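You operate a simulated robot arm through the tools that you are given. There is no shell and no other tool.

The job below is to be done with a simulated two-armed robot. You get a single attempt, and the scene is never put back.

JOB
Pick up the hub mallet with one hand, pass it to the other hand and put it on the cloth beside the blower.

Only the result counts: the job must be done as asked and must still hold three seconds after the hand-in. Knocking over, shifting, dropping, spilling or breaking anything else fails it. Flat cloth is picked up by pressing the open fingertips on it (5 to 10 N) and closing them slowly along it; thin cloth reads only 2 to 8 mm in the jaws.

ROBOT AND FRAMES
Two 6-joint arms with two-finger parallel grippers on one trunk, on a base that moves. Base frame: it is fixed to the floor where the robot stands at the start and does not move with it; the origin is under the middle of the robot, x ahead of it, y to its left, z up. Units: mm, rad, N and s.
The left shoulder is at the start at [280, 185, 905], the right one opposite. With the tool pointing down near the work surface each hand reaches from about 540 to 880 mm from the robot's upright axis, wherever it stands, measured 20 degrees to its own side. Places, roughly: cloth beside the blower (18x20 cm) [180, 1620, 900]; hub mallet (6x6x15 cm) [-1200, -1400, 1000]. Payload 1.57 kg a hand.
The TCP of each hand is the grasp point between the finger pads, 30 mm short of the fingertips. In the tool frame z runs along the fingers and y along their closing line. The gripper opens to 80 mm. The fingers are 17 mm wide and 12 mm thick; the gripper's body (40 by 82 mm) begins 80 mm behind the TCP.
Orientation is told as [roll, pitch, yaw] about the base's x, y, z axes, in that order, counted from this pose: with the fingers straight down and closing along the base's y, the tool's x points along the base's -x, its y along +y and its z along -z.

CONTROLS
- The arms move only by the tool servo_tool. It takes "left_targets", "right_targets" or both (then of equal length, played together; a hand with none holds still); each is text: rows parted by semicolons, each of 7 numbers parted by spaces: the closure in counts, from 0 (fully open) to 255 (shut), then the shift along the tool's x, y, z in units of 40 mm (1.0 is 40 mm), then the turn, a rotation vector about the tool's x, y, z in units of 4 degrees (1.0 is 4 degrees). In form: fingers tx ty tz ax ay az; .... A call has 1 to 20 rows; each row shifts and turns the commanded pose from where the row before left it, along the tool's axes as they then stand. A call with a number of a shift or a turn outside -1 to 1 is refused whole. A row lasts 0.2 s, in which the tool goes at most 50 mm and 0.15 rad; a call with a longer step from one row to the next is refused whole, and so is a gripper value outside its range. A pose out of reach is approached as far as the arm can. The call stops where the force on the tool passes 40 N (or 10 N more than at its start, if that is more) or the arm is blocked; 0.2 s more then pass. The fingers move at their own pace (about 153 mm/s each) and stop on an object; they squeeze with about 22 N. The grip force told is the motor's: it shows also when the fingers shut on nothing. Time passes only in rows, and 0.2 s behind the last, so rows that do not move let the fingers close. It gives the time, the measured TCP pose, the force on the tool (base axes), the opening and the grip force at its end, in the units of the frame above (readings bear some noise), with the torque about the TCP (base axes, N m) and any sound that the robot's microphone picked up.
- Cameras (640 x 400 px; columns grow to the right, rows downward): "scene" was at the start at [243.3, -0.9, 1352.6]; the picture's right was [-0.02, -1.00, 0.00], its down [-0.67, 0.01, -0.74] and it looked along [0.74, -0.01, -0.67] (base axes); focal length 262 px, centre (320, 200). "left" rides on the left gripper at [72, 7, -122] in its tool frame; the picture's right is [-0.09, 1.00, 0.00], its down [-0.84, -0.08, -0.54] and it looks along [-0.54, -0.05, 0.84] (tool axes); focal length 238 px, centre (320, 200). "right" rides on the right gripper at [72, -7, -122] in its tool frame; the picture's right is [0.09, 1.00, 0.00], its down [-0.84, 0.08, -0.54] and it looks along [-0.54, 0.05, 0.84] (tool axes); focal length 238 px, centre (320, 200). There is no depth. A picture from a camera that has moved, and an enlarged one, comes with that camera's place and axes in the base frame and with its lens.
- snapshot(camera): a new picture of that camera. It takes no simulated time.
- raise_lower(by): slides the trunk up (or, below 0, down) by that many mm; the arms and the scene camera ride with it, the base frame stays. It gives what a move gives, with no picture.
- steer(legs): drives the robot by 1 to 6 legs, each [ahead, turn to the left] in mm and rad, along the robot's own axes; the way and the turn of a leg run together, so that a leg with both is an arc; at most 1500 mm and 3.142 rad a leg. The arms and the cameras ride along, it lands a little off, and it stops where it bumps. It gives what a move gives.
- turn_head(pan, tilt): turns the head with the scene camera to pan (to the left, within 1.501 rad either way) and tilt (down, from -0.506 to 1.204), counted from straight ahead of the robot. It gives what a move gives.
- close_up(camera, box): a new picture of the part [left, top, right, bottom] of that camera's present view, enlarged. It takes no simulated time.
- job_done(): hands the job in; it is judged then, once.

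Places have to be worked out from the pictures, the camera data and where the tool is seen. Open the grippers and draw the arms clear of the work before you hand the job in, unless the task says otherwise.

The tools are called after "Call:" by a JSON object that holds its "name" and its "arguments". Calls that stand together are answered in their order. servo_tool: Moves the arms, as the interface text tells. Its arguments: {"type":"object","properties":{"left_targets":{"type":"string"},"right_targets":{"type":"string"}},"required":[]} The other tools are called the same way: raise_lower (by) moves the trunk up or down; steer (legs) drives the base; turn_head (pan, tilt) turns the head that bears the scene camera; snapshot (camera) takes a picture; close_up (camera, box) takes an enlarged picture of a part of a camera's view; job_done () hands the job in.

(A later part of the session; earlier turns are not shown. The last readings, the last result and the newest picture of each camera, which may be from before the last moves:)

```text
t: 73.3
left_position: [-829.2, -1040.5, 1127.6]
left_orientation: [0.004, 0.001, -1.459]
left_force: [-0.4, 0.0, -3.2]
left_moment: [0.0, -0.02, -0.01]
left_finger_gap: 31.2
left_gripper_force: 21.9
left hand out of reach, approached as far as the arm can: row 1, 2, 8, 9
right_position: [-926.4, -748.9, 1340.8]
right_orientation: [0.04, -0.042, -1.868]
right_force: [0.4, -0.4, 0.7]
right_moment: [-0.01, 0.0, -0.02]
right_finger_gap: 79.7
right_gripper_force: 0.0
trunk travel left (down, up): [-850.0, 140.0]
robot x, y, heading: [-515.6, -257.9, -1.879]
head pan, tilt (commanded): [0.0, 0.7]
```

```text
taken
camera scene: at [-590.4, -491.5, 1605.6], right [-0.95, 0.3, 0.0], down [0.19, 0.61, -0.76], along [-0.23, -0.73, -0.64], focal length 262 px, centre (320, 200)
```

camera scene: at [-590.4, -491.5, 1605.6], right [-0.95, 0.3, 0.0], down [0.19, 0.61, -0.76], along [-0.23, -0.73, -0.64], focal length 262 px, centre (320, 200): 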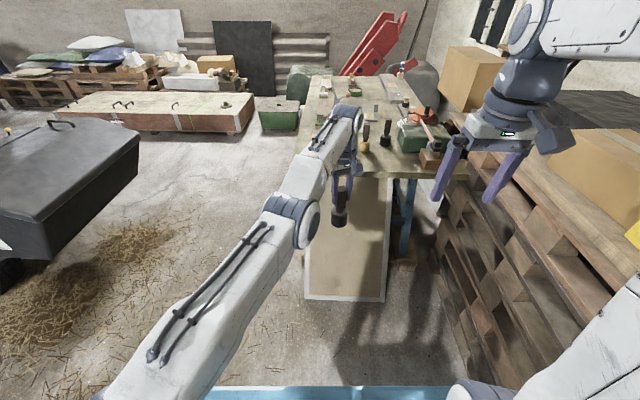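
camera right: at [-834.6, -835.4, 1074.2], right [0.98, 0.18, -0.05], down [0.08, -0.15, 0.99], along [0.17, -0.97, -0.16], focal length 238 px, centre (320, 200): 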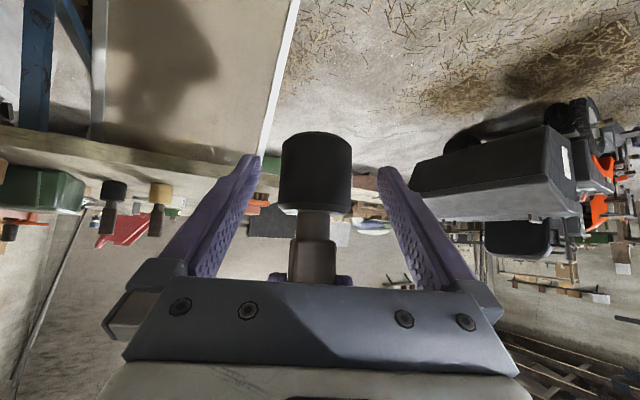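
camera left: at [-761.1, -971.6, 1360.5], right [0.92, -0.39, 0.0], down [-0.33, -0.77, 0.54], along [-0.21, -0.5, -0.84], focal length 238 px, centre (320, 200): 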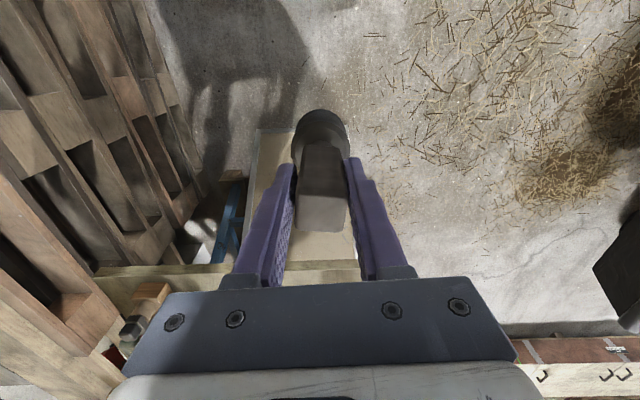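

The elbow has probably slipped to the wrong side of its straight position, where a joint limit blocks bending. I stretch the arm outward to straighten it fully (the bench edge is still about 300 mm beyond), then read the pose.

Call:
{"name": "servo_tool", "arguments": {"left_targets": "255 -0.6 0.2 0 0 0 0; 255 -0.6 0.2 0 0 0 0; 255 -0.6 0.2 0 0 0 0; 255 0 0 0 0 0 0"}}

Call:
{"name": "servo_tool", "arguments": {"left_targets": "255 0 0 0.6 0 0 0; 255 0 0 0.8 0 0 0; 255 0 0 0.8 0 0 0; 255 0 0 0 0 0 0"}}

Call:
{"name": "snapshot", "arguments": {"camera": "scene"}}

```text
t: 74.3
left_position: [-783.6, -1081.0, 1124.2]
left_orientation: [-0.001, -0.002, -1.462]
left_force: [0.0, 0.4, -3.9]
left_moment: [0.03, 0.03, 0.04]
left_finger_gap: 31.2
left_gripper_force: 21.9
left hand out of reach, approached as far as the arm can: row 1, 2, 3
right_position: [-928.2, -749.7, 1341.3]
right_orientation: [0.04, -0.045, -1.87]
right_force: [-0.1, 0.2, 1.2]
right_moment: [-0.04, 0.02, 0.02]
right_finger_gap: 80.0
right_gripper_force: 0.0
trunk travel left (down, up): [-850.0, 140.0]
robot x, y, heading: [-515.8, -258.1, -1.879]
head pan, tilt (commanded): [0.0, 0.7]
```

```text
t: 75.3
left_position: [-784.9, -1082.1, 1037.4]
left_orientation: [0.001, -0.001, -1.461]
left_force: [0.0, -0.6, -3.9]
left_moment: [0.0, 0.0, 0.0]
left_finger_gap: 31.0
left_gripper_force: 22.3
right_position: [-926.9, -748.9, 1340.2]
right_orientation: [0.039, -0.043, -1.87]
right_force: [0.5, 0.0, -0.1]
right_moment: [0.02, 0.0, -0.02]
right_finger_gap: 79.8
right_gripper_force: 0.1
trunk travel left (down, up): [-850.0, 140.0]
robot x, y, heading: [-516.6, -257.8, -1.877]
head pan, tilt (commanded): [0.0, 0.7]
```

```text
taken
camera scene: at [-590.4, -491.7, 1605.6], right [-0.95, 0.3, 0.0], down [0.19, 0.61, -0.76], along [-0.23, -0.73, -0.64], focal length 262 px, centre (320, 200)
```

scene: 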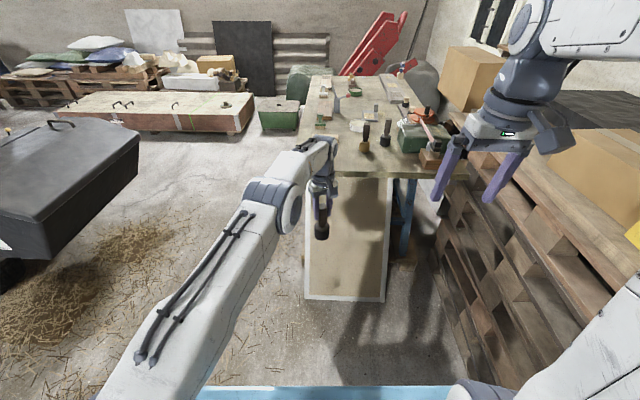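

After the stretch the downward move went through cleanly. Now I try pulling the hand back towards the robot.

Call:
{"name": "servo_tool", "arguments": {"left_targets": "255 0.4 0 0 0 0 0; 255 0.6 0 0 0 0 0; 255 0.6 0 0 0 0 0; 255 0 0 0 0 0 0"}}

Call:
{"name": "snapshot", "arguments": {"camera": "scene"}}

```text
t: 76.3
left_position: [-793.2, -1018.1, 1036.7]
left_orientation: [-0.001, 0.0, -1.458]
left_force: [-0.4, 0.4, -3.8]
left_moment: [-0.01, -0.02, 0.0]
left_finger_gap: 31.0
left_gripper_force: 21.7
right_position: [-927.4, -748.6, 1340.2]
right_orientation: [0.04, -0.044, -1.869]
right_force: [0.0, -0.3, -0.1]
right_moment: [-0.03, -0.01, 0.01]
right_finger_gap: 79.9
right_gripper_force: 0.1
trunk travel left (down, up): [-850.0, 140.0]
robot x, y, heading: [-515.4, -256.9, -1.876]
head pan, tilt (commanded): [0.0, 0.7]
```

```text
taken
camera scene: at [-590.4, -491.4, 1605.6], right [-0.95, 0.3, 0.0], down [0.19, 0.61, -0.76], along [-0.23, -0.73, -0.64], focal length 262 px, centre (320, 200)
```

scene: 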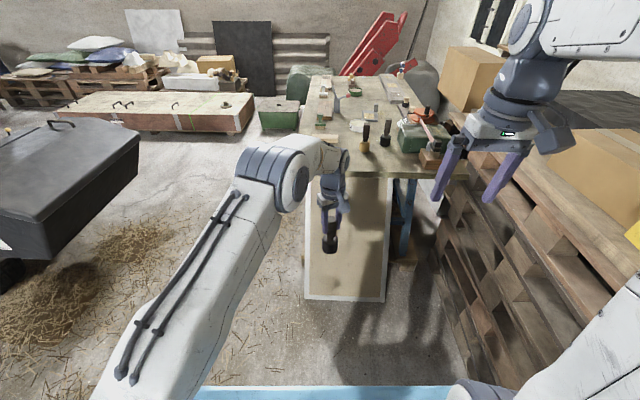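

The elbow bends normally again. I bring the left hand over to its own side, unwind the yaw, and raise the mallet to about z = 1200.

Call:
{"name": "servo_tool", "arguments": {"left_targets": "255 0.254 0.914 0 0 0 0; 255 0.254 0.914 0 0 0 0; 255 0.254 0.914 0 0 0 0; 255 0.254 0.914 0 0 0 0; 255 0.254 0.914 0 0 0 0; 255 0.254 0.914 0 0 0 0; 255 0.254 0.914 0 0 0 0; 255 0 0 0 0 0 1; 255 0 0 0 0 0 1; 255 0 0 0 0 0 1; 255 0 0 0 0 0 1; 255 0 0 0 0 0 1; 255 0 0 0 0 0 1; 255 0 0 -0.8 0 0 0; 255 0 0 -0.8 0 0 0; 255 0 0 -0.8 0 0 0; 255 0 0 -0.8 0 0 0; 255 0 0 -0.8 0 0 0; 255 0 0 0 0 0 0"}}

Call:
{"name": "snapshot", "arguments": {"camera": "scene"}}

Call:
{"name": "snapshot", "arguments": {"camera": "left"}}

```text
t: 80.3
left_position: [-544.8, -917.3, 1196.1]
left_orientation: [0.001, -0.001, -1.88]
left_force: [-0.4, 0.2, -4.1]
left_moment: [0.04, -0.02, 0.01]
left_finger_gap: 31.1
left_gripper_force: 22.2
right_position: [-926.7, -748.3, 1341.5]
right_orientation: [0.04, -0.043, -1.869]
right_force: [-0.5, 0.0, 0.4]
right_moment: [0.01, -0.02, 0.01]
right_finger_gap: 80.1
right_gripper_force: 0.1
trunk travel left (down, up): [-850.0, 140.0]
robot x, y, heading: [-514.4, -260.4, -1.874]
head pan, tilt (commanded): [0.0, 0.7]
```

```text
taken
camera scene: at [-590.2, -491.3, 1605.6], right [-0.95, 0.3, 0.0], down [0.19, 0.61, -0.76], along [-0.23, -0.73, -0.64], focal length 262 px, centre (320, 200)
```

scene: 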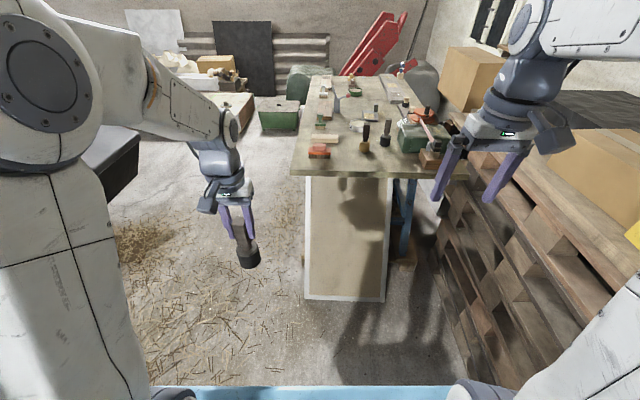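

```text
taken
camera left: at [-516.4, -851.7, 1317.4], right [0.92, -0.39, 0.0], down [-0.33, -0.77, 0.54], along [-0.21, -0.5, -0.84], focal length 238 px, centre (320, 200)
```

left: 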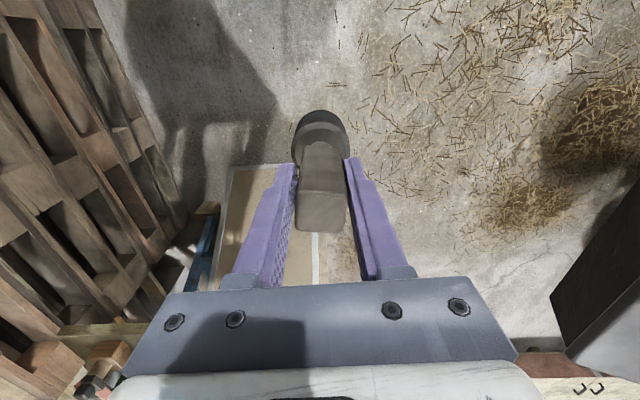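

The mallet is secure in the left hand in front of its shoulder. Next I turn the robot around to face the blower table squarely (heading about 1.25 rad) and look at it from here.

Call:
{"name": "steer", "arguments": {"legs": [[0, 3.126]]}}

Call:
{"name": "turn_head", "arguments": {"pan": 0.0, "tilt": 0.45}}

Call:
{"name": "snapshot", "arguments": {"camera": "scene"}}

```text
t: 88.1
left_position: [-491.3, 402.3, 1196.1]
left_orientation: [0.001, 0.001, 1.271]
left_force: [-0.6, -0.3, -3.8]
left_moment: [-0.03, 0.02, 0.02]
left_finger_gap: 31.0
left_gripper_force: 22.3
right_position: [-108.4, 235.1, 1340.3]
right_orientation: [0.041, -0.043, 1.279]
right_force: [-0.2, 0.6, 0.6]
right_moment: [-0.02, 0.02, 0.02]
right_finger_gap: 80.1
right_gripper_force: 0.1
trunk travel left (down, up): [-850.0, 140.0]
robot x, y, heading: [-519.6, -257.5, 1.275]
head pan, tilt (commanded): [0.0, 0.7]
```

```text
t: 88.8
left_position: [-491.4, 402.7, 1195.6]
left_orientation: [0.0, -0.001, 1.272]
left_force: [0.1, -0.2, -4.0]
left_moment: [-0.01, 0.02, 0.01]
left_finger_gap: 30.8
left_gripper_force: 22.3
right_position: [-108.8, 236.6, 1341.2]
right_orientation: [0.041, -0.044, 1.28]
right_force: [0.2, -0.8, -0.4]
right_moment: [0.01, 0.04, -0.02]
right_finger_gap: 79.9
right_gripper_force: 0.0
trunk travel left (down, up): [-850.0, 140.0]
robot x, y, heading: [-518.8, -255.1, 1.273]
head pan, tilt (commanded): [0.0, 0.45]
```

```text
taken
camera scene: at [-442.0, -16.7, 1627.7], right [0.96, -0.29, 0.0], down [-0.13, -0.42, -0.9], along [0.27, 0.86, -0.44], focal length 262 px, centre (320, 200)
```

scene: 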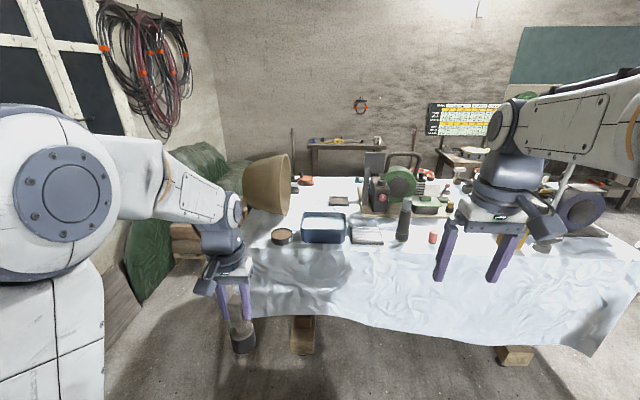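

The covered table with the blower lies ahead. I enlarge the area around the blower to find the cloth.

Call:
{"name": "close_up", "arguments": {"camera": "scene", "box": [260, 140, 470, 260]}}

Call:
{"name": "close_up", "arguments": {"camera": "scene", "box": [320, 160, 440, 230]}}

```text
3.05 times, centred on (365, 200) of scene
camera zoom: at [-442.0, -16.7, 1627.7], right [0.96, -0.29, 0.0], down [-0.13, -0.42, -0.9], along [0.27, 0.86, -0.44], focal length 800 px, centre (183, 200)
```

zoom: 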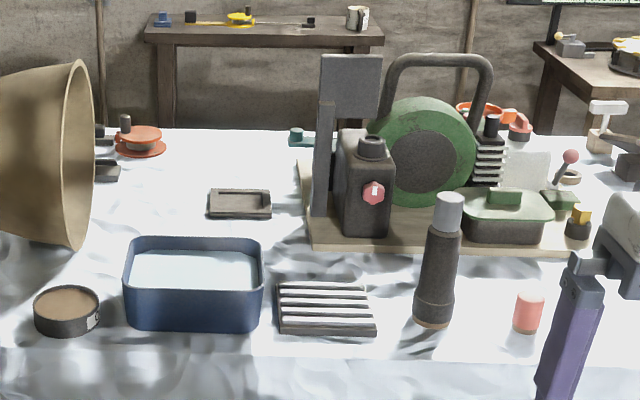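

```text
5.33 times, centred on (380, 195) of scene
camera zoom: at [-442.0, -16.7, 1627.7], right [0.96, -0.29, 0.0], down [-0.13, -0.42, -0.9], along [0.27, 0.86, -0.44], focal length 1400 px, centre (0, 227)
```

zoom: 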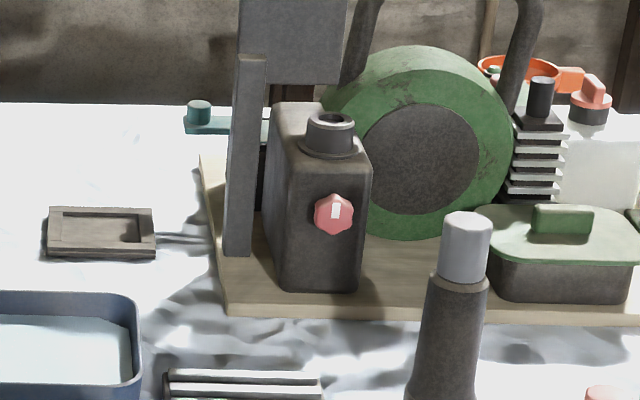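

The "cloth beside the blower" is the free patch of white tablecloth to the left of the blower (around (180, 1620)), about 100 mm from the table's far edge and too far from this near edge. I raise the trunk fully and pan to see whether I can get round to the far side.

Call:
{"name": "raise_lower", "arguments": {"by": 140}}

Call:
{"name": "turn_head", "arguments": {"pan": 0.0, "tilt": 0.3}}

Call:
{"name": "snapshot", "arguments": {"camera": "scene"}}

Call:
{"name": "turn_head", "arguments": {"pan": -0.9, "tilt": 0.4}}

Call:
{"name": "snapshot", "arguments": {"camera": "scene"}}

Call:
{"name": "turn_head", "arguments": {"pan": 0.7, "tilt": 0.4}}

Call:
{"name": "snapshot", "arguments": {"camera": "scene"}}

```text
t: 90.5
left_position: [-491.6, 402.2, 1336.3]
left_orientation: [0.0, 0.0, 1.272]
left_force: [0.2, -0.5, -4.1]
left_moment: [-0.04, 0.02, 0.02]
left_finger_gap: 31.0
left_gripper_force: 22.2
right_position: [-108.6, 235.5, 1480.8]
right_orientation: [0.039, -0.044, 1.28]
right_force: [0.1, 0.1, 0.7]
right_moment: [0.02, 0.01, -0.01]
right_finger_gap: 80.5
right_gripper_force: 0.0
trunk travel left (down, up): [-990.0, 0.0]
robot x, y, heading: [-513.2, -257.3, 1.272]
head pan, tilt (commanded): [0.0, 0.45]
```

```text
t: 91.2
left_position: [-490.9, 402.6, 1335.8]
left_orientation: [0.0, 0.0, 1.27]
left_force: [0.4, 0.7, -4.8]
left_moment: [-0.03, 0.04, -0.01]
left_finger_gap: 31.0
left_gripper_force: 21.5
right_position: [-108.3, 235.7, 1480.2]
right_orientation: [0.04, -0.044, 1.28]
right_force: [-0.2, -0.7, -0.4]
right_moment: [0.02, 0.03, 0.02]
right_finger_gap: 80.5
right_gripper_force: 0.1
trunk travel left (down, up): [-990.0, 0.0]
robot x, y, heading: [-516.8, -261.8, 1.272]
head pan, tilt (commanded): [0.0, 0.3]
```

```text
taken
camera scene: at [-441.5, -15.3, 1781.7], right [0.96, -0.29, 0.0], down [-0.09, -0.28, -0.96], along [0.28, 0.91, -0.3], focal length 262 px, centre (320, 200)
```

scene: 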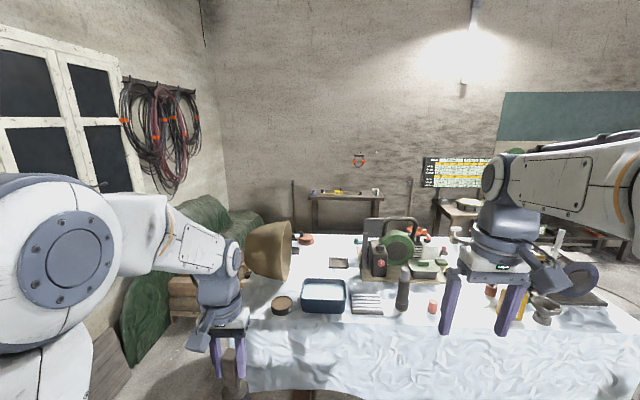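

```text
t: 92.4
left_position: [-491.2, 404.1, 1335.3]
left_orientation: [0.0, -0.001, 1.271]
left_force: [1.4, -0.4, -3.8]
left_moment: [-0.04, 0.02, -0.04]
left_finger_gap: 30.8
left_gripper_force: 22.2
right_position: [-108.4, 235.3, 1481.2]
right_orientation: [0.041, -0.044, 1.281]
right_force: [0.5, 0.2, -1.2]
right_moment: [0.01, 0.02, 0.0]
right_finger_gap: 79.9
right_gripper_force: 0.0
trunk travel left (down, up): [-990.0, 0.0]
robot x, y, heading: [-516.9, -260.2, 1.271]
head pan, tilt (commanded): [-0.901, 0.4]
```

```text
taken
camera scene: at [-382.7, -70.8, 1772.5], right [0.36, -0.93, 0.0], down [-0.36, -0.14, -0.92], along [0.86, 0.33, -0.39], focal length 262 px, centre (320, 200)
```

scene: 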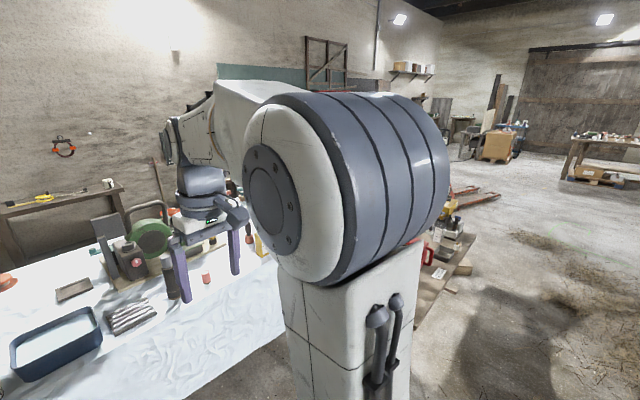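

```text
t: 94.1
left_position: [-490.9, 402.8, 1335.6]
left_orientation: [0.0, 0.0, 1.269]
left_force: [0.6, -1.2, -3.7]
left_moment: [-0.01, 0.04, 0.0]
left_finger_gap: 31.1
left_gripper_force: 22.2
right_position: [-108.8, 235.7, 1480.9]
right_orientation: [0.041, -0.042, 1.279]
right_force: [0.4, 0.1, 0.3]
right_moment: [0.03, -0.01, 0.0]
right_finger_gap: 80.1
right_gripper_force: 0.0
trunk travel left (down, up): [-990.0, 0.0]
robot x, y, heading: [-519.8, -257.6, 1.265]
head pan, tilt (commanded): [0.7, 0.4]
```

```text
taken
camera scene: at [-505.1, -19.2, 1772.5], right [0.92, 0.39, 0.0], down [0.15, -0.36, -0.92], along [-0.36, 0.85, -0.39], focal length 262 px, centre (320, 200)
```

scene: 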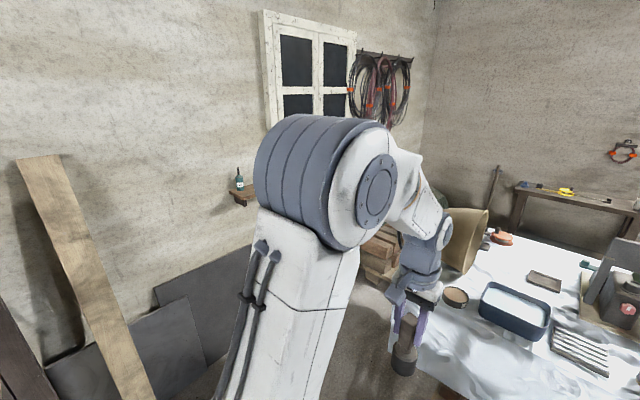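

The left end of the table is blocked by timber and a tarp, so the far side is the way to reach the patch. I zoom in on the gap behind the table and on the right end of the table.

Call:
{"name": "turn_head", "arguments": {"pan": -0.15, "tilt": 0.4}}

Call:
{"name": "close_up", "arguments": {"camera": "scene", "box": [250, 110, 450, 240]}}

Call:
{"name": "snapshot", "arguments": {"camera": "scene"}}

Call:
{"name": "turn_head", "arguments": {"pan": -1.5, "tilt": 0.4}}

Call:
{"name": "snapshot", "arguments": {"camera": "scene"}}

```text
t: 95.2
left_position: [-490.7, 402.6, 1336.8]
left_orientation: [-0.002, -0.002, 1.271]
left_force: [-0.2, 0.2, -4.9]
left_moment: [-0.05, 0.0, 0.04]
left_finger_gap: 31.0
left_gripper_force: 21.9
right_position: [-108.9, 234.7, 1481.6]
right_orientation: [0.039, -0.043, 1.277]
right_force: [-0.4, -0.2, 0.2]
right_moment: [0.01, 0.0, 0.01]
right_finger_gap: 80.3
right_gripper_force: 0.1
trunk travel left (down, up): [-990.0, 0.0]
robot x, y, heading: [-513.1, -262.4, 1.269]
head pan, tilt (commanded): [-0.15, 0.4]
```

```text
3.08 times, centred on (350, 175) of scene
camera zoom: at [-428.9, -21.0, 1772.5], right [0.9, -0.43, 0.0], down [-0.17, -0.35, -0.92], along [0.4, 0.83, -0.39], focal length 808 px, centre (228, 277)
```

zoom: 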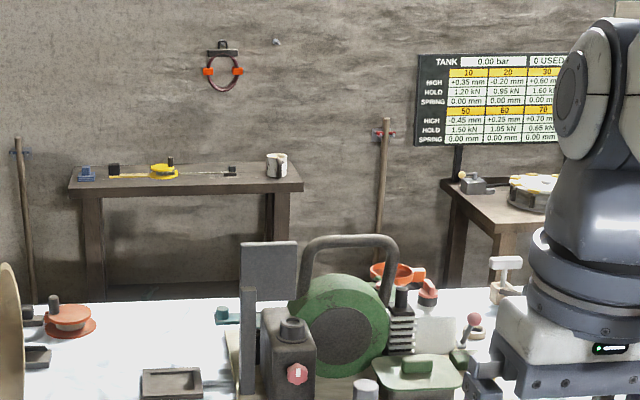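

```text
taken
camera scene: at [-428.9, -21.0, 1772.5], right [0.9, -0.43, 0.0], down [-0.17, -0.35, -0.92], along [0.4, 0.83, -0.39], focal length 262 px, centre (320, 200)
```

scene: 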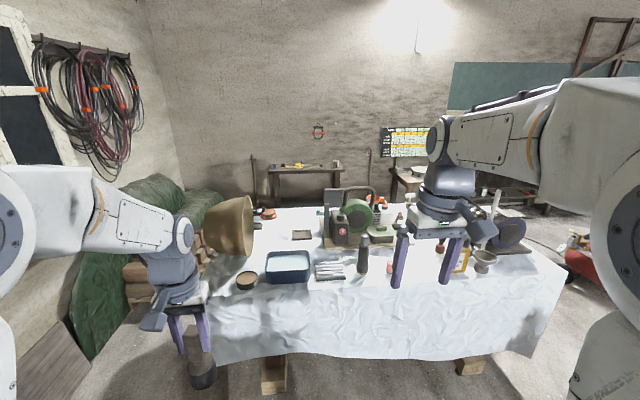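

```text
t: 96.7
left_position: [-490.8, 402.9, 1336.0]
left_orientation: [-0.001, 0.0, 1.27]
left_force: [-0.2, -0.5, -3.8]
left_moment: [-0.04, -0.01, 0.0]
left_finger_gap: 31.0
left_gripper_force: 21.4
right_position: [-107.9, 235.6, 1480.0]
right_orientation: [0.041, -0.045, 1.279]
right_force: [-0.2, 0.3, 0.5]
right_moment: [0.03, 0.0, -0.02]
right_finger_gap: 80.0
right_gripper_force: 0.0
trunk travel left (down, up): [-990.0, 0.0]
robot x, y, heading: [-515.9, -253.1, 1.279]
head pan, tilt (commanded): [-1.499, 0.4]
```

```text
taken
camera scene: at [-378.7, -125.3, 1772.5], right [-0.22, -0.97, 0.0], down [-0.38, 0.09, -0.92], along [0.9, -0.21, -0.39], focal length 262 px, centre (320, 200)
```

scene: 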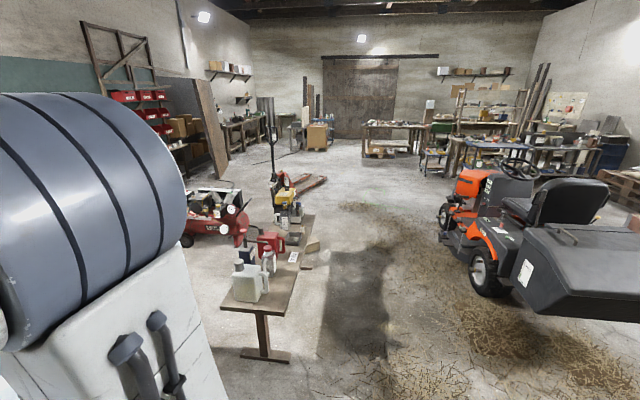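

Reaching the patch from this side needs the left hand to hold the mallet with a forward-tilted tool, so I'll regrip in the air: the right hand takes the head again, then the left takes the handle at a tilt. First I test the right hand's new pose: lower it, and yaw it 55° inward.

Call:
{"name": "servo_tool", "arguments": {"right_targets": "0 -0.625 0.56 0.81 0 0 0; 0 -0.625 0.56 0.81 0 0 0; 0 -0.625 0.56 0.81 0 0 0; 0 -0.625 0.56 0.81 0 0 0; 0 0 0 0 0 0 -1; 0 0 0 0 0 0 -1; 0 0 0 0 0 0 -1; 0 0 0 0 0 0 -1; 0 0 0 0 0 0 -1; 0 0 0 0 0 0 -1; 0 0 0 0 0 0 -1; 0 0 0 0 0 0 -1; 0 0 0 0 0 0 -1; 0 0 0 0 0 0 -1; 0 0 0 0 0 0 -1; 0 0 0 0 0 0 -1; 0 0 0 0 0 0 -1; 0 0 0 0 0 0 -0.75; 0 0 0 0 0 0 0"}}

Call:
{"name": "turn_head", "arguments": {"pan": 0.0, "tilt": 0.7}}

Call:
{"name": "snapshot", "arguments": {"camera": "scene"}}

```text
t: 100.7
left_position: [-490.6, 402.1, 1335.1]
left_orientation: [0.0, 0.0, 1.27]
left_force: [-0.4, -0.2, -4.2]
left_moment: [-0.03, 0.0, 0.01]
left_finger_gap: 31.0
left_gripper_force: 21.6
right_position: [-169.2, 363.1, 1359.8]
right_orientation: [-0.013, -0.057, 2.24]
right_force: [0.0, 0.4, 0.1]
right_moment: [0.02, 0.0, -0.03]
right_finger_gap: 80.0
right_gripper_force: 0.1
trunk travel left (down, up): [-990.0, 0.0]
robot x, y, heading: [-514.7, -255.6, 1.27]
head pan, tilt (commanded): [-1.499, 0.4]
```

```text
t: 102.3
left_position: [-492.4, 402.5, 1335.9]
left_orientation: [0.0, 0.001, 1.27]
left_force: [0.8, -0.1, -4.1]
left_moment: [-0.05, 0.01, 0.04]
left_finger_gap: 31.1
left_gripper_force: 21.6
right_position: [-168.9, 364.0, 1357.7]
right_orientation: [-0.013, -0.057, 2.241]
right_force: [0.0, -0.2, 0.1]
right_moment: [0.03, -0.01, -0.02]
right_finger_gap: 80.3
right_gripper_force: 0.0
trunk travel left (down, up): [-990.0, 0.0]
robot x, y, heading: [-513.4, -260.3, 1.271]
head pan, tilt (commanded): [0.0, 0.7]
```

```text
taken
camera scene: at [-444.0, -23.3, 1745.6], right [0.96, -0.3, 0.0], down [-0.19, -0.62, -0.76], along [0.23, 0.73, -0.64], focal length 262 px, centre (320, 200)
```

scene: 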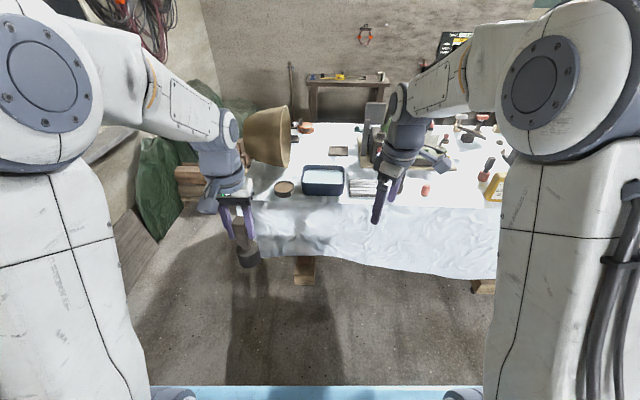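

The 55° yaw is fine. Now I tilt the right tool forward along its heading to about 60° and see whether it stays within reach.

Call:
{"name": "servo_tool", "arguments": {"right_targets": "0 0 0 0 0 -1 0; 0 0 0 0 0 -1 0; 0 0 0 0 0 -1 0; 0 0 0 0 0 -1 0; 0 0 0 0 0 -1 0; 0 0 0 0 0 -1 0; 0 0 0 0 0 -1 0; 0 0 0 0 0 -1 0; 0 0 0 0 0 -1 0; 0 0 0 0 0 -1 0; 0 0 0 0 0 -1 0; 0 0 0 0 0 -1 0; 0 0 0 0 0 -1 0; 0 0 0 0 0 -1 0; 0 0 0 0 0 0 0"}}

Call:
{"name": "snapshot", "arguments": {"camera": "scene"}}

```text
t: 105.5
left_position: [-492.0, 403.2, 1334.7]
left_orientation: [0.0, -0.002, 1.271]
left_force: [-0.6, 0.1, -4.4]
left_moment: [-0.05, 0.0, -0.01]
left_finger_gap: 30.7
left_gripper_force: 22.1
right_position: [-167.6, 362.2, 1360.3]
right_orientation: [-0.027, -1.036, 2.262]
right_force: [-0.2, -0.3, -0.1]
right_moment: [0.02, -0.01, -0.01]
right_finger_gap: 79.9
right_gripper_force: 0.1
trunk travel left (down, up): [-990.0, 0.0]
robot x, y, heading: [-517.1, -255.8, 1.276]
head pan, tilt (commanded): [0.0, 0.7]
```

```text
taken
camera scene: at [-443.9, -23.3, 1745.6], right [0.96, -0.29, 0.0], down [-0.19, -0.62, -0.76], along [0.23, 0.73, -0.64], focal length 262 px, centre (320, 200)
```

scene: 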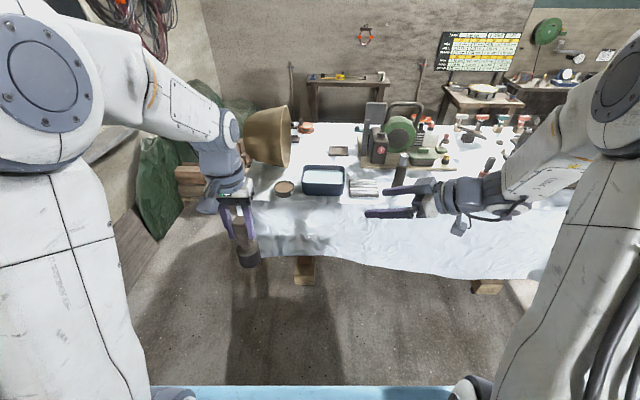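

The right hand reaches the 60° tilt easily. I bring the left hand with the mallet to the meeting point (about 830 ahead, 50 left, TCP z ≈ 1211), turned 25° clockwise, and the right hand to a pre-grasp 110 mm away along its axis.

Call:
{"name": "servo_tool", "arguments": {"left_targets": "255 -0.686 -0.44 0.443 0 0 0; 255 -0.686 -0.44 0.443 0 0 0; 255 -0.686 -0.44 0.443 0 0 0; 255 -0.686 -0.44 0.443 0 0 0; 255 -0.686 -0.44 0.443 0 0 0; 255 -0.686 -0.44 0.443 0 0 0; 255 -0.686 -0.44 0.443 0 0 0; 255 0 0 0 0 0 1; 255 0 0 0 0 0 1; 255 0 0 0 0 0 1; 255 0 0 0 0 0 1; 255 0 0 0 0 0 1; 255 0 0 0 0 0 1; 255 0 0 0 0 0 0.25; 255 0 0 0 0 0 0"}}

Call:
{"name": "servo_tool", "arguments": {"right_targets": "0 0.334 -0.0175 0.853 0 0 0; 0 0.334 -0.0175 0.853 0 0 0; 0 0.334 -0.0175 0.853 0 0 0; 0 0.334 -0.0175 0.853 0 0 0; 0 0.334 -0.0175 0.853 0 0 0; 0 0.334 -0.0175 0.853 0 0 0; 0 0 0 0 0 0 0"}}

Call:
{"name": "snapshot", "arguments": {"camera": "scene"}}

Call:
{"name": "snapshot", "arguments": {"camera": "right"}}

Call:
{"name": "snapshot", "arguments": {"camera": "left"}}

```text
t: 108.7
left_position: [-317.2, 548.5, 1212.1]
left_orientation: [-0.001, -0.001, 0.833]
left_force: [0.2, 0.5, -4.4]
left_moment: [-0.04, 0.04, -0.01]
left_finger_gap: 31.0
left_gripper_force: 22.5
right_position: [-168.3, 363.1, 1360.1]
right_orientation: [-0.026, -1.036, 2.262]
right_force: [0.1, -0.3, -0.6]
right_moment: [-0.01, 0.02, -0.04]
right_finger_gap: 79.9
right_gripper_force: 0.1
trunk travel left (down, up): [-990.0, 0.0]
robot x, y, heading: [-514.5, -257.0, 1.271]
head pan, tilt (commanded): [0.0, 0.7]
```

```text
t: 110.3
left_position: [-317.7, 549.2, 1211.0]
left_orientation: [0.0, -0.001, 0.835]
left_force: [1.1, 0.0, -4.6]
left_moment: [0.01, 0.0, 0.02]
left_finger_gap: 30.9
left_gripper_force: 22.0
right_position: [-246.2, 476.6, 1185.9]
right_orientation: [-0.025, -1.035, 2.264]
right_force: [0.4, 0.1, 0.3]
right_moment: [0.03, -0.01, -0.01]
right_finger_gap: 79.7
right_gripper_force: 0.1
trunk travel left (down, up): [-990.0, 0.0]
robot x, y, heading: [-519.4, -259.2, 1.269]
head pan, tilt (commanded): [0.0, 0.7]
```

```text
taken
camera scene: at [-443.9, -23.0, 1745.6], right [0.96, -0.29, 0.0], down [-0.19, -0.62, -0.76], along [0.23, 0.73, -0.64], focal length 262 px, centre (320, 200)
```

scene: 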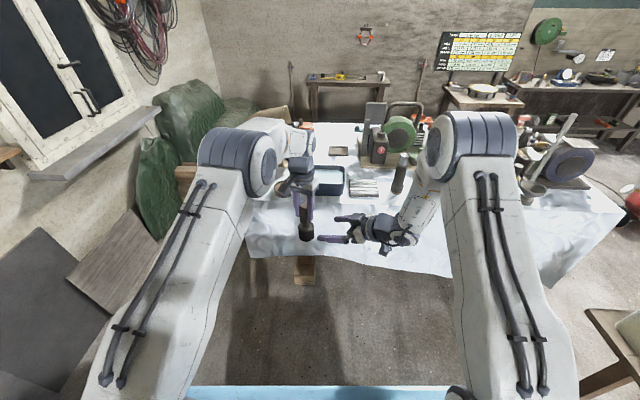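

```text
taken
camera right: at [-151.3, 368.2, 1186.5], right [-0.75, -0.65, -0.09], down [-0.05, -0.09, 1.0], along [-0.66, 0.75, 0.03], focal length 238 px, centre (320, 200)
```

right: 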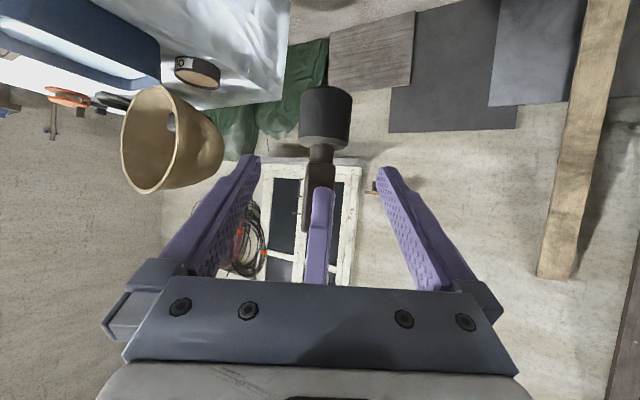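

```text
taken
camera left: at [-369.6, 500.8, 1332.3], right [-0.68, 0.74, 0.0], down [0.62, 0.57, 0.54], along [0.4, 0.37, -0.84], focal length 238 px, centre (320, 200)
```

left: 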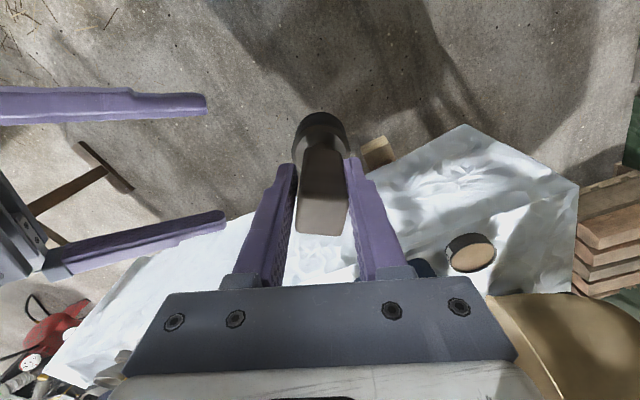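

Both hands are in place with the head ahead between the right fingers. I enlarge both wrist views to check the lateral alignment before advancing.

Call:
{"name": "close_up", "arguments": {"camera": "right", "box": [240, 60, 400, 260]}}

Call:
{"name": "close_up", "arguments": {"camera": "left", "box": [240, 80, 400, 260]}}

Call:
{"name": "close_up", "arguments": {"camera": "scene", "box": [240, 120, 440, 280]}}

```text
2.00 times, centred on (320, 160) of right
camera zoom: at [-151.3, 368.2, 1186.5], right [-0.75, -0.65, -0.09], down [-0.05, -0.09, 1.0], along [-0.66, 0.75, 0.03], focal length 477 px, centre (320, 280)
```

zoom: 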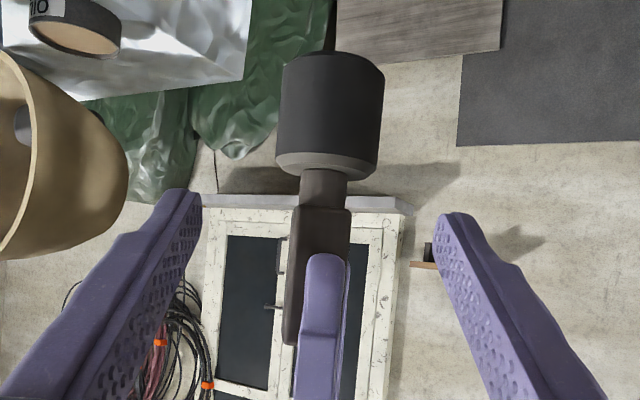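

```text
2.22 times, centred on (320, 170) of left
camera zoom: at [-369.6, 500.8, 1332.3], right [-0.68, 0.74, 0.0], down [0.62, 0.57, 0.54], along [0.4, 0.37, -0.84], focal length 530 px, centre (320, 267)
```

zoom: 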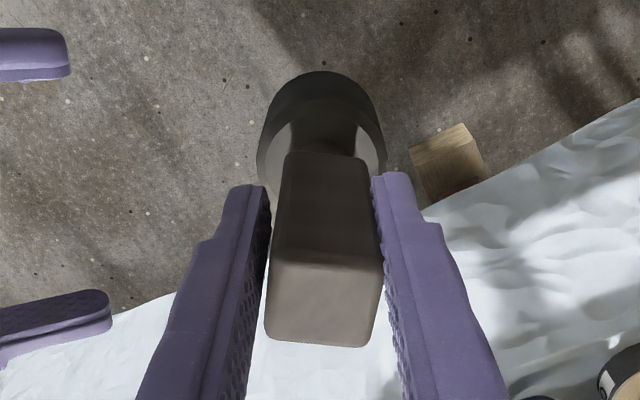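

```text
2.50 times, centred on (340, 200) of scene
camera zoom: at [-443.9, -23.0, 1745.6], right [0.96, -0.29, 0.0], down [-0.19, -0.62, -0.76], along [0.23, 0.73, -0.64], focal length 656 px, centre (270, 200)
```

zoom: 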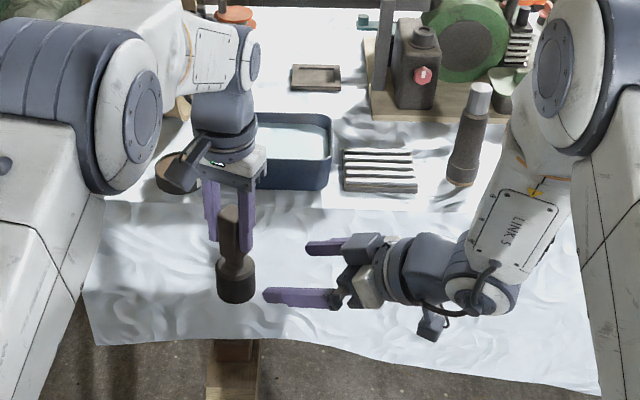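

The head sits within a few millimetres of the right tool's axis. I advance the right hand 112 mm with a small sideways correction and check.

Call:
{"name": "servo_tool", "arguments": {"right_targets": "0 0.03 0.04 0.6 0 0 0; 0 0.03 0.04 0.6 0 0 0; 0 0.03 0.04 0.6 0 0 0; 0 0.03 0.04 0.6 0 0 0; 0 0 0 0.4 0 0 0; 0 0 0 0 0 0 0"}}

Call:
{"name": "snapshot", "arguments": {"camera": "right"}}

Call:
{"name": "close_up", "arguments": {"camera": "left", "box": [160, 40, 440, 260]}}

Call:
{"name": "close_up", "arguments": {"camera": "scene", "box": [240, 120, 440, 280]}}

```text
t: 111.7
left_position: [-317.2, 549.6, 1212.0]
left_orientation: [0.002, 0.0, 0.834]
left_force: [-0.2, -0.3, -3.7]
left_moment: [-0.03, 0.02, 0.01]
left_finger_gap: 31.0
left_gripper_force: 22.1
right_position: [-309.3, 545.4, 1125.1]
right_orientation: [-0.025, -1.035, 2.261]
right_force: [0.9, 0.2, 0.8]
right_moment: [0.03, -0.02, -0.03]
right_finger_gap: 80.1
right_gripper_force: 0.0
trunk travel left (down, up): [-990.0, 0.0]
robot x, y, heading: [-518.4, -260.1, 1.269]
head pan, tilt (commanded): [0.0, 0.7]
```

```text
taken
camera right: at [-215.2, 437.8, 1125.2], right [-0.75, -0.65, -0.09], down [-0.05, -0.09, 1.0], along [-0.66, 0.75, 0.03], focal length 238 px, centre (320, 200)
```

right: 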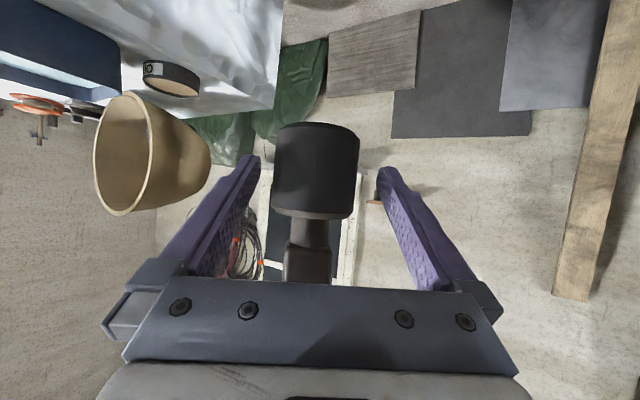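

```text
1.82 times, centred on (300, 150) of left
camera zoom: at [-369.7, 500.7, 1332.4], right [-0.68, 0.74, 0.0], down [0.62, 0.57, 0.54], along [0.4, 0.37, -0.84], focal length 433 px, centre (356, 291)
```

zoom: 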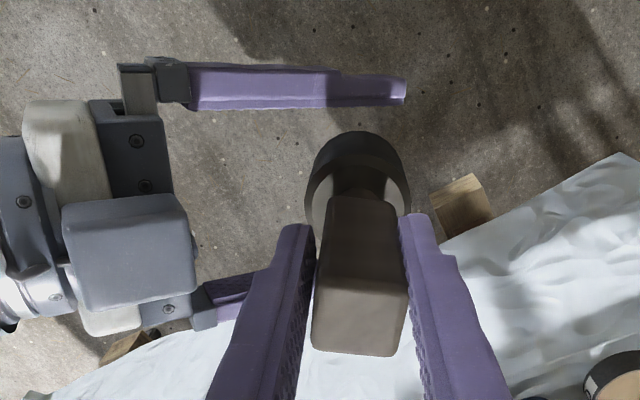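

```text
2.50 times, centred on (340, 200) of scene
camera zoom: at [-444.0, -23.2, 1745.6], right [0.96, -0.29, 0.0], down [-0.19, -0.62, -0.76], along [0.23, 0.73, -0.64], focal length 656 px, centre (270, 200)
```

zoom: 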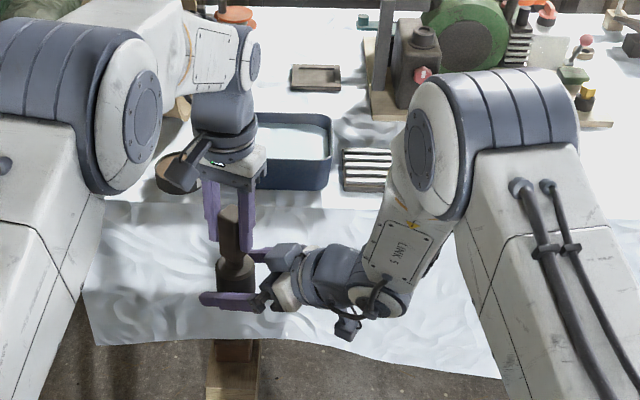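

The right fingers straddle the head evenly and the box is well clear of the handle. I close the right gripper on the head.

Call:
{"name": "servo_tool", "arguments": {"right_targets": "255 0 0 0 0 0 0; 255 0 0 0 0 0 0; 255 0 0 0 0 0 0; 255 0 0 0 0 0 0; 255 0 0 0 0 0 0"}}

Call:
{"name": "snapshot", "arguments": {"camera": "right"}}

```text
t: 112.9
left_position: [-318.7, 549.0, 1212.1]
left_orientation: [0.0, 0.008, 0.834]
left_force: [-12.4, -16.3, 7.5]
left_moment: [-0.67, 0.18, 0.06]
left_finger_gap: 31.1
left_gripper_force: 21.9
right_position: [-308.7, 545.1, 1125.5]
right_orientation: [-0.024, -1.034, 2.258]
right_force: [12.9, 16.5, -8.2]
right_moment: [-0.81, 0.8, -0.27]
right_finger_gap: 51.7
right_gripper_force: 21.7
trunk travel left (down, up): [-990.0, 0.0]
robot x, y, heading: [-515.6, -258.1, 1.272]
head pan, tilt (commanded): [0.0, 0.7]
```

```text
taken
camera right: at [-214.5, 437.5, 1125.3], right [-0.75, -0.65, -0.09], down [-0.05, -0.09, 1.0], along [-0.66, 0.75, 0.03], focal length 238 px, centre (320, 200)
```

right: 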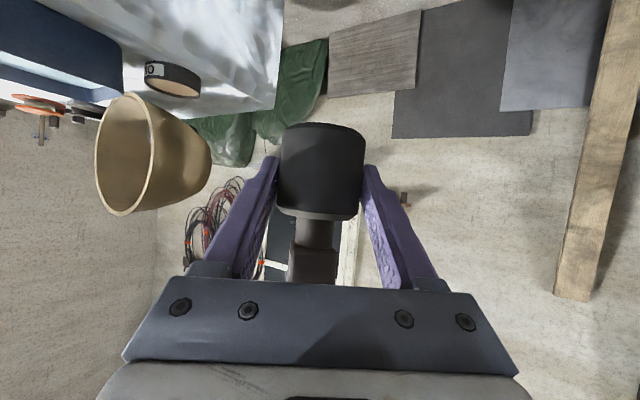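

The right hand grips the head (51.7 mm, 22 N) with a small side strain between the hands. I now open the left gripper while the right one holds.

Call:
{"name": "servo_tool", "arguments": {"left_targets": "0 0 0 0 0 0 0; 0 0 0 0 0 0 0; 0 0 0 0 0 0 0; 0 0 0 0 0 0 0", "right_targets": "255 0 0 0 0 0 0; 255 0 0 0 0 0 0; 255 0 0 0 0 0 0; 255 0 0 0 0 0 0"}}

Call:
{"name": "close_up", "arguments": {"camera": "left", "box": [160, 40, 440, 260]}}

```text
t: 113.9
left_position: [-317.8, 548.6, 1210.8]
left_orientation: [0.0, 0.001, 0.834]
left_force: [0.0, -0.5, 0.1]
left_moment: [0.0, 0.0, -0.02]
left_finger_gap: 80.1
left_gripper_force: 0.0
right_position: [-309.4, 544.4, 1125.2]
right_orientation: [-0.026, -1.036, 2.26]
right_force: [0.7, -0.2, -0.3]
right_moment: [-0.06, -0.02, -0.03]
right_finger_gap: 51.7
right_gripper_force: 21.8
trunk travel left (down, up): [-990.0, 0.0]
robot x, y, heading: [-516.4, -259.0, 1.272]
head pan, tilt (commanded): [0.0, 0.7]
```

```text
1.82 times, centred on (300, 150) of left
camera zoom: at [-369.6, 500.7, 1332.4], right [-0.68, 0.74, 0.0], down [0.62, 0.57, 0.54], along [0.4, 0.37, -0.84], focal length 433 px, centre (356, 291)
```

zoom: 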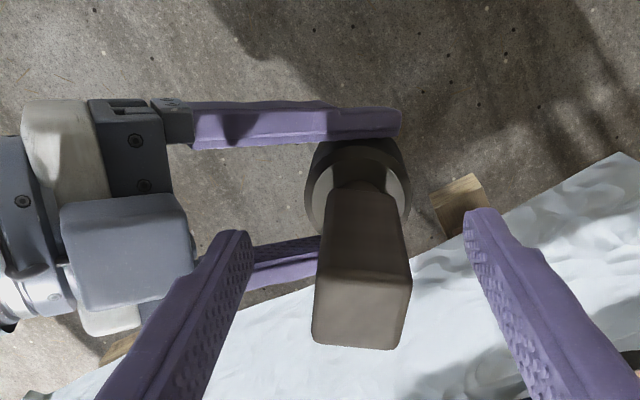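

The right hand alone holds the mallet again. I draw the left hand up and back, turn it 5° to match the handle, and tilt it 48° forward for the new grip.

Call:
{"name": "servo_tool", "arguments": {"left_targets": "0 0.5 0 -0.7 0 0 0; 0 0.7 0 -0.7 0 0 0; 0 0.8 0 -0.7 0 0 0; 0 0.8 0 -0.6 0 0 0; 64 0 0 0 0 0 1; 64 0 0 0 0 0 0.25; 64 0 0 0 0 -1 0; 64 0 0 0 0 -1 0; 64 0 0 0 0 -1 0; 64 0 0 0 0 -1 0; 64 0 0 0 0 -1 0; 64 0 0 0 0 -1 0; 64 0 0 0 0 -1 0; 64 0 0 0 0 -1 0; 64 0 0 0 0 -1 0; 64 0 0 0 0 -1 0; 64 0 0 0 0 -1 0; 64 0 0 0 0 -1 0; 64 0 0 0 0 0 0"}}

Call:
{"name": "snapshot", "arguments": {"camera": "left"}}

Call:
{"name": "snapshot", "arguments": {"camera": "scene"}}

```text
t: 117.9
left_position: [-393.7, 465.6, 1320.3]
left_orientation: [0.0, -0.838, 0.747]
left_force: [-0.6, 0.6, -0.1]
left_moment: [-0.01, 0.01, -0.03]
left_finger_gap: 59.8
left_gripper_force: 0.1
right_position: [-309.3, 545.0, 1125.0]
right_orientation: [-0.026, -1.036, 2.263]
right_force: [-0.8, -0.2, -0.9]
right_moment: [-0.02, -0.03, 0.0]
right_finger_gap: 51.5
right_gripper_force: 22.1
trunk travel left (down, up): [-990.0, 0.0]
robot x, y, heading: [-517.7, -257.9, 1.274]
head pan, tilt (commanded): [0.0, 0.7]
```

```text
taken
camera left: at [-498.6, 376.8, 1347.4], right [-0.63, 0.77, 0.07], down [0.17, 0.05, 0.98], along [0.76, 0.63, -0.16], focal length 238 px, centre (320, 200)
```

left: 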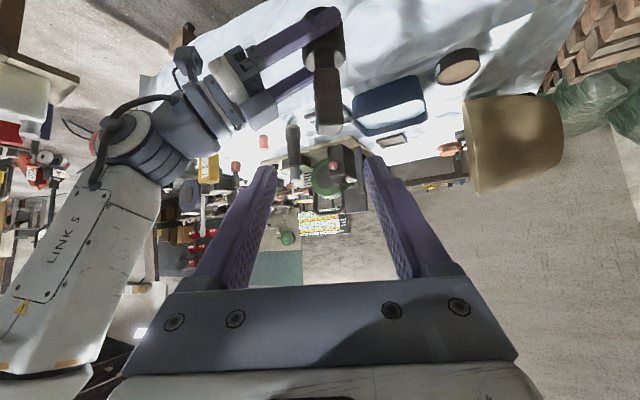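

```text
taken
camera scene: at [-444.0, -23.2, 1745.6], right [0.96, -0.29, 0.0], down [-0.19, -0.62, -0.76], along [0.23, 0.73, -0.64], focal length 262 px, centre (320, 200)
```

scene: 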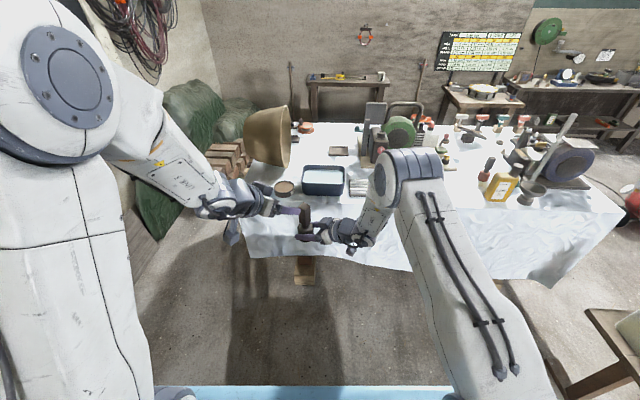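

The left hand is at its 48° tilt with the handle ahead. I enlarge its view to line up with the handle.

Call:
{"name": "close_up", "arguments": {"camera": "left", "box": [230, 0, 430, 160]}}

```text
2.50 times, centred on (330, 80) of left
camera zoom: at [-498.6, 376.8, 1347.4], right [-0.63, 0.77, 0.07], down [0.17, 0.05, 0.98], along [0.76, 0.63, -0.16], focal length 596 px, centre (295, 500)
```

zoom: 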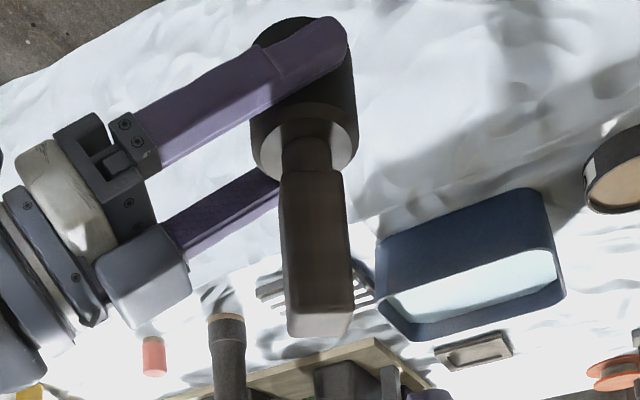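

The handle's middle is at about (-318, 550, 1194), i.e. 20, 12 and 168 mm along the left tool's axes. I move to 90 mm short of it.

Call:
{"name": "servo_tool", "arguments": {"left_targets": "64 0.16 0.095 0.65 0 0 0; 64 0.16 0.095 0.65 0 0 0; 64 0.16 0.095 0.65 0 0 0; 64 0 0 0 0 0 0"}}

Call:
{"name": "snapshot", "arguments": {"camera": "left"}}

Call:
{"name": "close_up", "arguments": {"camera": "scene", "box": [220, 140, 400, 280]}}

```text
t: 118.9
left_position: [-368.6, 506.3, 1253.7]
left_orientation: [0.0, -0.838, 0.747]
left_force: [0.5, -0.2, 0.1]
left_moment: [-0.01, 0.0, -0.01]
left_finger_gap: 60.0
left_gripper_force: 0.0
right_position: [-309.8, 545.5, 1124.4]
right_orientation: [-0.027, -1.036, 2.262]
right_force: [-0.6, -0.1, 0.2]
right_moment: [-0.03, -0.04, 0.02]
right_finger_gap: 51.4
right_gripper_force: 22.1
trunk travel left (down, up): [-990.0, 0.0]
robot x, y, heading: [-517.6, -257.5, 1.273]
head pan, tilt (commanded): [0.0, 0.7]
```

```text
taken
camera left: at [-473.9, 416.9, 1281.2], right [-0.63, 0.77, 0.07], down [0.17, 0.05, 0.98], along [0.76, 0.63, -0.16], focal length 238 px, centre (320, 200)
```

left: 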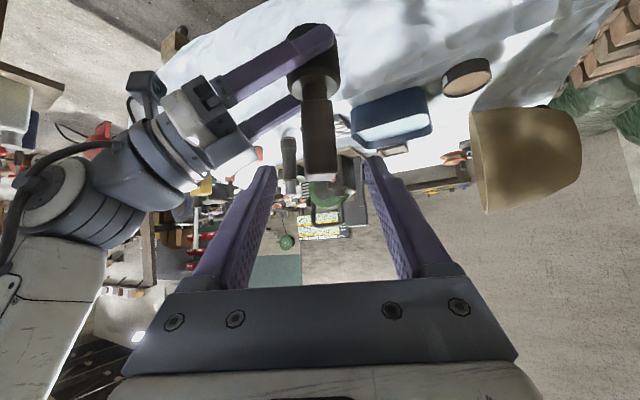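

```text
2.86 times, centred on (310, 210) of scene
camera zoom: at [-443.9, -23.0, 1745.6], right [0.96, -0.29, 0.0], down [-0.19, -0.62, -0.76], along [0.23, 0.73, -0.64], focal length 750 px, centre (349, 171)
```

zoom: 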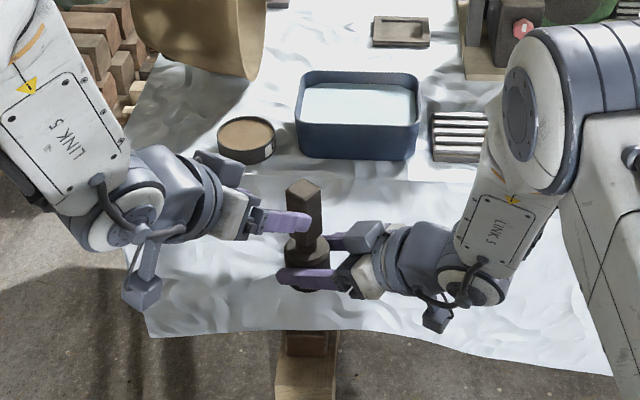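

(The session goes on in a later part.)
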